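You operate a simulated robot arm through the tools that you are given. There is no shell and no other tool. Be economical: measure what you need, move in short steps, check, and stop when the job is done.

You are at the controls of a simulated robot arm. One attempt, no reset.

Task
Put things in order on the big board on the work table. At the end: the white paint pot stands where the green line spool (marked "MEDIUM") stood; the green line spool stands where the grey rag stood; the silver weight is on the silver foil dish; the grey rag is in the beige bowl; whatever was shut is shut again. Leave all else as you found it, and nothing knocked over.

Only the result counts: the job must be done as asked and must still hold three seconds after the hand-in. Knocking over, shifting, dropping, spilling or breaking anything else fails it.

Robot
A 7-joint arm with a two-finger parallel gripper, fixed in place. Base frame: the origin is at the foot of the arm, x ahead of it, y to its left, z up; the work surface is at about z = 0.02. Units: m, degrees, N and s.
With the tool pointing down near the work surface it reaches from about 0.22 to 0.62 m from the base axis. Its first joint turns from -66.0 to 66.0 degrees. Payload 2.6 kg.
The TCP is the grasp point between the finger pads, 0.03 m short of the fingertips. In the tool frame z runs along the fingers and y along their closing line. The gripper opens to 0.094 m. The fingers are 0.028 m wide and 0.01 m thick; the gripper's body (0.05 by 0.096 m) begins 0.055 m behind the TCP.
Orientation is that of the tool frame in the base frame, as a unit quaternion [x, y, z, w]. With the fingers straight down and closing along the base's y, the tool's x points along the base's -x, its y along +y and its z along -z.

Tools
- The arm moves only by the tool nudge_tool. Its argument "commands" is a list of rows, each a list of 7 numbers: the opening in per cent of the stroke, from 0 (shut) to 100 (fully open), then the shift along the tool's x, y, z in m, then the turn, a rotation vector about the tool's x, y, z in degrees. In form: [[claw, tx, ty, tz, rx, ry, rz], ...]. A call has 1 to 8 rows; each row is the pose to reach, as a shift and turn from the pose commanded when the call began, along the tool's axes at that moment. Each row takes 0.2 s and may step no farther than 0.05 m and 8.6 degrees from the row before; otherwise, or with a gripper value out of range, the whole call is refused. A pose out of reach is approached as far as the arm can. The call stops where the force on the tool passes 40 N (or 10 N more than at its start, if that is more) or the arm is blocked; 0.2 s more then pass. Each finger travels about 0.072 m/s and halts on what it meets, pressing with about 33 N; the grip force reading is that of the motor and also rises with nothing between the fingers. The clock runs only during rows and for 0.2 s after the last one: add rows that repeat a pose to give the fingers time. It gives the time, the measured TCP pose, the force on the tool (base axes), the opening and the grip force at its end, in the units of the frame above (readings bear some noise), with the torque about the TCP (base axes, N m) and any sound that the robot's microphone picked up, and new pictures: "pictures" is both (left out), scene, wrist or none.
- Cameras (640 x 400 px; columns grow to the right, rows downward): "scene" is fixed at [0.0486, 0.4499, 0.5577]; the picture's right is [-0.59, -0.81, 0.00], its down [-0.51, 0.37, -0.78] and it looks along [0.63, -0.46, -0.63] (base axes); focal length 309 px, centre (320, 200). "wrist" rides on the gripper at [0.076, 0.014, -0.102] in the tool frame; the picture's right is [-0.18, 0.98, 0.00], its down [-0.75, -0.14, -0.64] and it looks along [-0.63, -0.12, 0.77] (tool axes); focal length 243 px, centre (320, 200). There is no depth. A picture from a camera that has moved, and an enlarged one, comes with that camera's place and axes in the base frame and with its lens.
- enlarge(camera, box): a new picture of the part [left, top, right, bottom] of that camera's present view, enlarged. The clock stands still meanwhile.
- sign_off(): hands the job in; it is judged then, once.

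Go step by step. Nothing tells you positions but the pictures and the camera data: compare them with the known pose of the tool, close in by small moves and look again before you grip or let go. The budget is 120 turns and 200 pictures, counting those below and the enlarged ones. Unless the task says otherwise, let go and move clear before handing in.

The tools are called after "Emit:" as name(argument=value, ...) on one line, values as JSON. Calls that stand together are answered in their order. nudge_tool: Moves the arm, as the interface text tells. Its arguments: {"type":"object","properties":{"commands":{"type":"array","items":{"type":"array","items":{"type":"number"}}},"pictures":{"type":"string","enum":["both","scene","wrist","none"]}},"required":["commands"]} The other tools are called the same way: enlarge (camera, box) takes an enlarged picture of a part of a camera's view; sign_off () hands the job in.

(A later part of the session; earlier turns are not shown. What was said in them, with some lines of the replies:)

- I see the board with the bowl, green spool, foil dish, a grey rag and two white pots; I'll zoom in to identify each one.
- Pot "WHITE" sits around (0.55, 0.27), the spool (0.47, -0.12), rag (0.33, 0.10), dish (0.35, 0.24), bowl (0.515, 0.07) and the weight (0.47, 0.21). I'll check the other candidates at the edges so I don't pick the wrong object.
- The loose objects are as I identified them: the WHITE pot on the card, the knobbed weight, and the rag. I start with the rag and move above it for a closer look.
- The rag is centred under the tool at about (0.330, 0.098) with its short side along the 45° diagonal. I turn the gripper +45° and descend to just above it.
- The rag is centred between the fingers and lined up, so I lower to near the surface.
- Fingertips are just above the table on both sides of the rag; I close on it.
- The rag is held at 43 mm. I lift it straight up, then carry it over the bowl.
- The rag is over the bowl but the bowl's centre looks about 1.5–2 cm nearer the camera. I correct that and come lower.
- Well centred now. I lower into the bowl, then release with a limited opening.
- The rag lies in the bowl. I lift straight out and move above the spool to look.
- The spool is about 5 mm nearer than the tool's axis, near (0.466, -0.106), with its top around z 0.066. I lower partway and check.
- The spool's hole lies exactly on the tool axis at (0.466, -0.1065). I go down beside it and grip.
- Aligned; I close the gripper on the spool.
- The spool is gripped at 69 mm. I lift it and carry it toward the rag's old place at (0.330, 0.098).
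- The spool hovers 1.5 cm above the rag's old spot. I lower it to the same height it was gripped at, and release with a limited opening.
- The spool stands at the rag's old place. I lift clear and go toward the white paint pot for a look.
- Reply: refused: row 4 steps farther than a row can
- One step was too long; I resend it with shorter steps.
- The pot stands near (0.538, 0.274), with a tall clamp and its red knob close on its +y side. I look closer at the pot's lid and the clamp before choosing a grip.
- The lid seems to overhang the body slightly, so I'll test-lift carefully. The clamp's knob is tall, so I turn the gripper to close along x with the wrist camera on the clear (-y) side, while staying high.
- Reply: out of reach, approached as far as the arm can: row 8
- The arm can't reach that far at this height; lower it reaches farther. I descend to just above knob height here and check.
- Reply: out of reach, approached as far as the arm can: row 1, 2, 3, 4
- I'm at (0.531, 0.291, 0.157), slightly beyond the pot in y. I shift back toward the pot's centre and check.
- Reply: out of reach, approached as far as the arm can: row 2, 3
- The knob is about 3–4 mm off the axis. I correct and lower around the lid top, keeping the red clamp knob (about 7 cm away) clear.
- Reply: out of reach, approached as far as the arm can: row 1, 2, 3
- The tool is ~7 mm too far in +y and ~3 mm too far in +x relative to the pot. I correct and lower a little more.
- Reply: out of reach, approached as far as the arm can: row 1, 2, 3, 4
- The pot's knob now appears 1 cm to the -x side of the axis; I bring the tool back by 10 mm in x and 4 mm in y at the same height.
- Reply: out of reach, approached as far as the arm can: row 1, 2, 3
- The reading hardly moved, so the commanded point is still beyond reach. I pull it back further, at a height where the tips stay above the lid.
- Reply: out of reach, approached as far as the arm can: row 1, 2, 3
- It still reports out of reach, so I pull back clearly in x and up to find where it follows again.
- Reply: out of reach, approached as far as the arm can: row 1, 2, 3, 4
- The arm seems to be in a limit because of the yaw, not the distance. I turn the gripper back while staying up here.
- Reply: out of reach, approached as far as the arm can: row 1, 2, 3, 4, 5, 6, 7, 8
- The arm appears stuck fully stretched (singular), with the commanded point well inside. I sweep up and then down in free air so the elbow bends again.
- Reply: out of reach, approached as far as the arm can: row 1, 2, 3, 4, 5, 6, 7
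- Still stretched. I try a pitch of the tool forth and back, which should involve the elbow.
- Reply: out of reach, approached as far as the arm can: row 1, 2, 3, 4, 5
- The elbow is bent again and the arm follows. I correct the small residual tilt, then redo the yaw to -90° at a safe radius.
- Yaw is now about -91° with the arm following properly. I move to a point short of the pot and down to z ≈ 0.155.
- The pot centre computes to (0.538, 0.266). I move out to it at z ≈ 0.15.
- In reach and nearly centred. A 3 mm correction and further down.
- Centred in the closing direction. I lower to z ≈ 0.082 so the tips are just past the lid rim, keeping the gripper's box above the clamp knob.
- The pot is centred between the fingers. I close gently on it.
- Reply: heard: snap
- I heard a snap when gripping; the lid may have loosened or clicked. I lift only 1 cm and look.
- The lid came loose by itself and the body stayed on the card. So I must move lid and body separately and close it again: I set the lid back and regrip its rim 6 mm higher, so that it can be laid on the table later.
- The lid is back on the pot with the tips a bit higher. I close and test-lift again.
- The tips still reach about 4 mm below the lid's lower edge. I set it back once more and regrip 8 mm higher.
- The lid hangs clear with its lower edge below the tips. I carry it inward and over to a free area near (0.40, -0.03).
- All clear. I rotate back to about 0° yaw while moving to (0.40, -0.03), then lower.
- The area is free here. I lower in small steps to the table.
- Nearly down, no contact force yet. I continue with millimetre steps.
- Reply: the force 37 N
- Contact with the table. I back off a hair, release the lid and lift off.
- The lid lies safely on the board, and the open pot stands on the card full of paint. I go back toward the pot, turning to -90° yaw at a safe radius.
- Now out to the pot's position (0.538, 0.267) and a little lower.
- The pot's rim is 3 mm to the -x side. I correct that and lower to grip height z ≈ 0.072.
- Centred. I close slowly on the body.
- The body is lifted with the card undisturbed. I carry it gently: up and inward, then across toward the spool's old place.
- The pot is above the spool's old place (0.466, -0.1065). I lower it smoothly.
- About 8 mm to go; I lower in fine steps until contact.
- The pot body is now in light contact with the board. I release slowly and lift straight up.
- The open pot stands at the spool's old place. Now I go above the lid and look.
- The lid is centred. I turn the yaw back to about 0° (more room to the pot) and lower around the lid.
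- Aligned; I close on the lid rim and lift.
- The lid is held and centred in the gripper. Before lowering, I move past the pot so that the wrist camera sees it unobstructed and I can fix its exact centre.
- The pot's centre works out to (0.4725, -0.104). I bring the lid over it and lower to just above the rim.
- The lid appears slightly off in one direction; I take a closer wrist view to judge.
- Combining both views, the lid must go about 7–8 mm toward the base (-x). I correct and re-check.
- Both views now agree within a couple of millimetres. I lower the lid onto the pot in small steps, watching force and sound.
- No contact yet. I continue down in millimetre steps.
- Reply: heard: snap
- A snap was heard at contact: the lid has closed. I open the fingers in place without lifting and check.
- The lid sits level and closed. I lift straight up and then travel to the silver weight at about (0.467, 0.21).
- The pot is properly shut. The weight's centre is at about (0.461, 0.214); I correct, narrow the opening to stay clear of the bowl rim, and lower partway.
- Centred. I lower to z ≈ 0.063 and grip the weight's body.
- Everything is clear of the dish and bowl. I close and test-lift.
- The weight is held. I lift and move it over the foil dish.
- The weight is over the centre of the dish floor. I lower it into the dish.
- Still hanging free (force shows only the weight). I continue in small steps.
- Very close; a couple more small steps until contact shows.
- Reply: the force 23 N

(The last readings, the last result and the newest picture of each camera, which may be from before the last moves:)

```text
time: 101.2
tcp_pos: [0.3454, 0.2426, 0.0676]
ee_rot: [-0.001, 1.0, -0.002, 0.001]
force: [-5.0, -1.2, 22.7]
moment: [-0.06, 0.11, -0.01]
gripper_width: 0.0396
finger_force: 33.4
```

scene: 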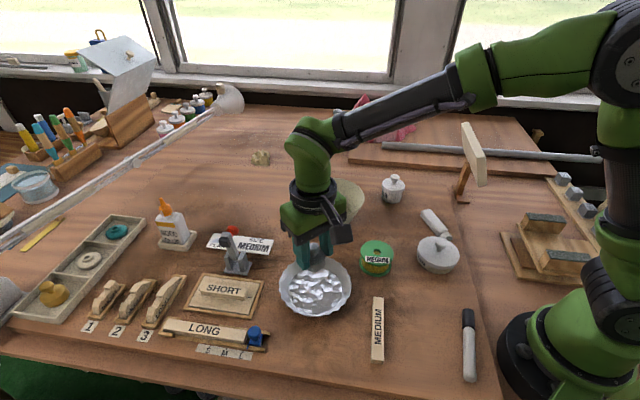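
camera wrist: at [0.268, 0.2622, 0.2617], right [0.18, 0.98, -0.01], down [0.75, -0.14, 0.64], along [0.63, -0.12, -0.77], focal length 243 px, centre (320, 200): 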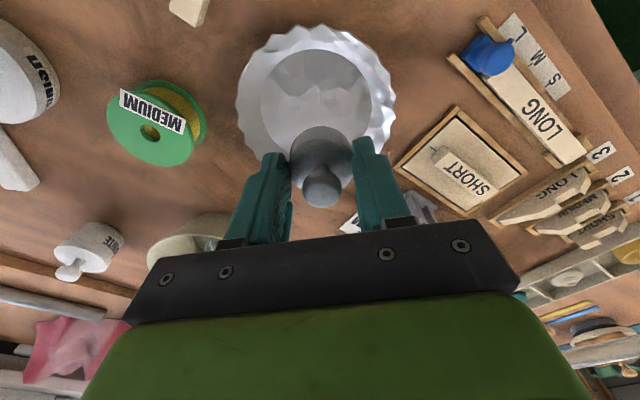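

Contact with the dish floor. I ease off, release slightly and lift straight out.

Emit:
nudge_tool(commands=[[30, 0, 0, -0.0013, 0, 0, 0], [50, 0, 0, -0.0013, 0, 0, 0], [62, 0, 0, -0.0013, 0, 0, 0], [62, 0, 0, -0.02, 0, 0, 0], [62, 0, 0, -0.055, 0, 0, 0], [62, 0, 0, -0.1, 0, 0, 0], [62, 0, 0, -0.14, 0, 0, 0]], pictures="both")

Emit:
enlarge(camera="scene", box=[260, 210, 370, 330])

```text
time: 102.8
tcp_pos: [0.3436, 0.2392, 0.205]
ee_rot: [-0.001, 1.0, -0.003, -0.001]
force: [0.3, 0.7, 1.0]
moment: [0.01, 0.04, -0.02]
gripper_width: 0.0584
finger_force: 0.1
camera wrist: at [0.2678, 0.2556, 0.3083], right [0.18, 0.98, -0.01], down [0.76, -0.14, 0.64], along [0.63, -0.12, -0.77], focal length 243 px, centre (320, 200)
```

scene: 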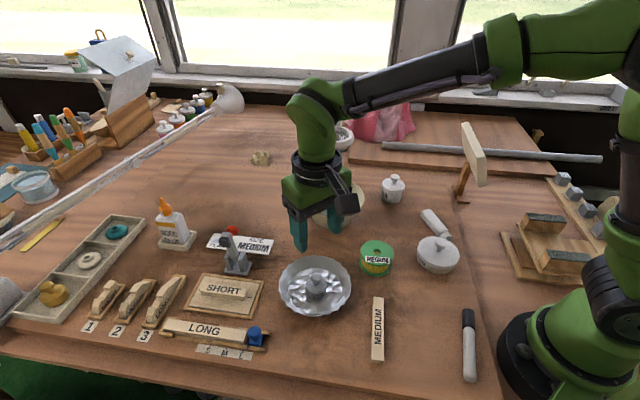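
wrist: 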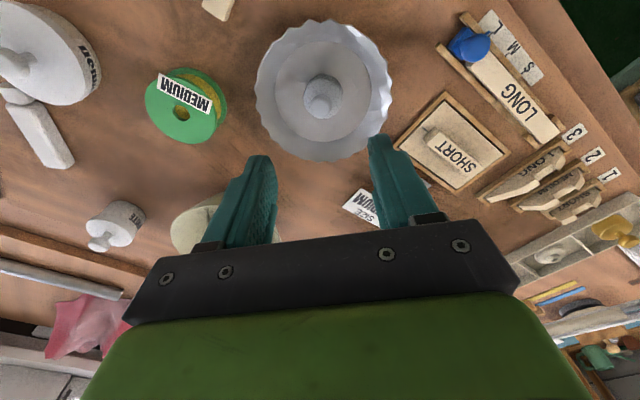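

```text
3.33 times, centred on (315, 270) of scene
camera zoom: at [0.0486, 0.4499, 0.5577], right [-0.59, -0.81, 0.0], down [-0.51, 0.37, -0.78], along [0.63, -0.46, -0.63], focal length 1029 px, centre (337, -33)
```

zoom: 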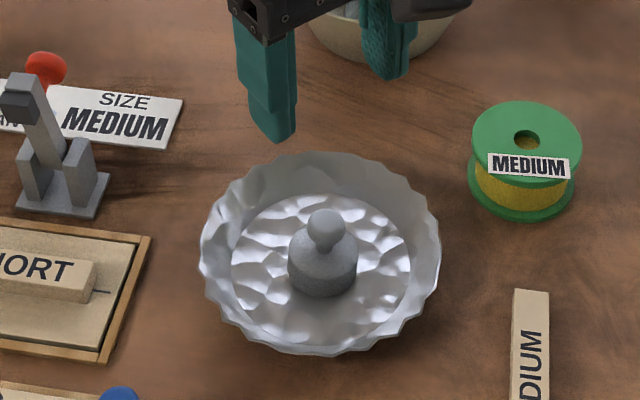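

The rag is in the bowl, the spool is on the rag's spot, the closed pot is on the spool's spot and the weight stands in the dish. The gripper is clear, so I hand in.

Emit:
sign_off()

```text
The job is handed in.
```

I've handed the job in, with every item placed as you asked and nothing knocked over.

- **White paint pot:** it stands about 7 mm off the centre of the green spool's old spot. Its lid came off when I gripped it, so I moved the pot and lid separately and pressed the lid back on until it snapped shut.
- **Green line spool:** it stands where the grey rag was.
- **Silver weight:** it stands upright in the middle of the foil dish.
- **Grey rag:** it is in the beige bowl.
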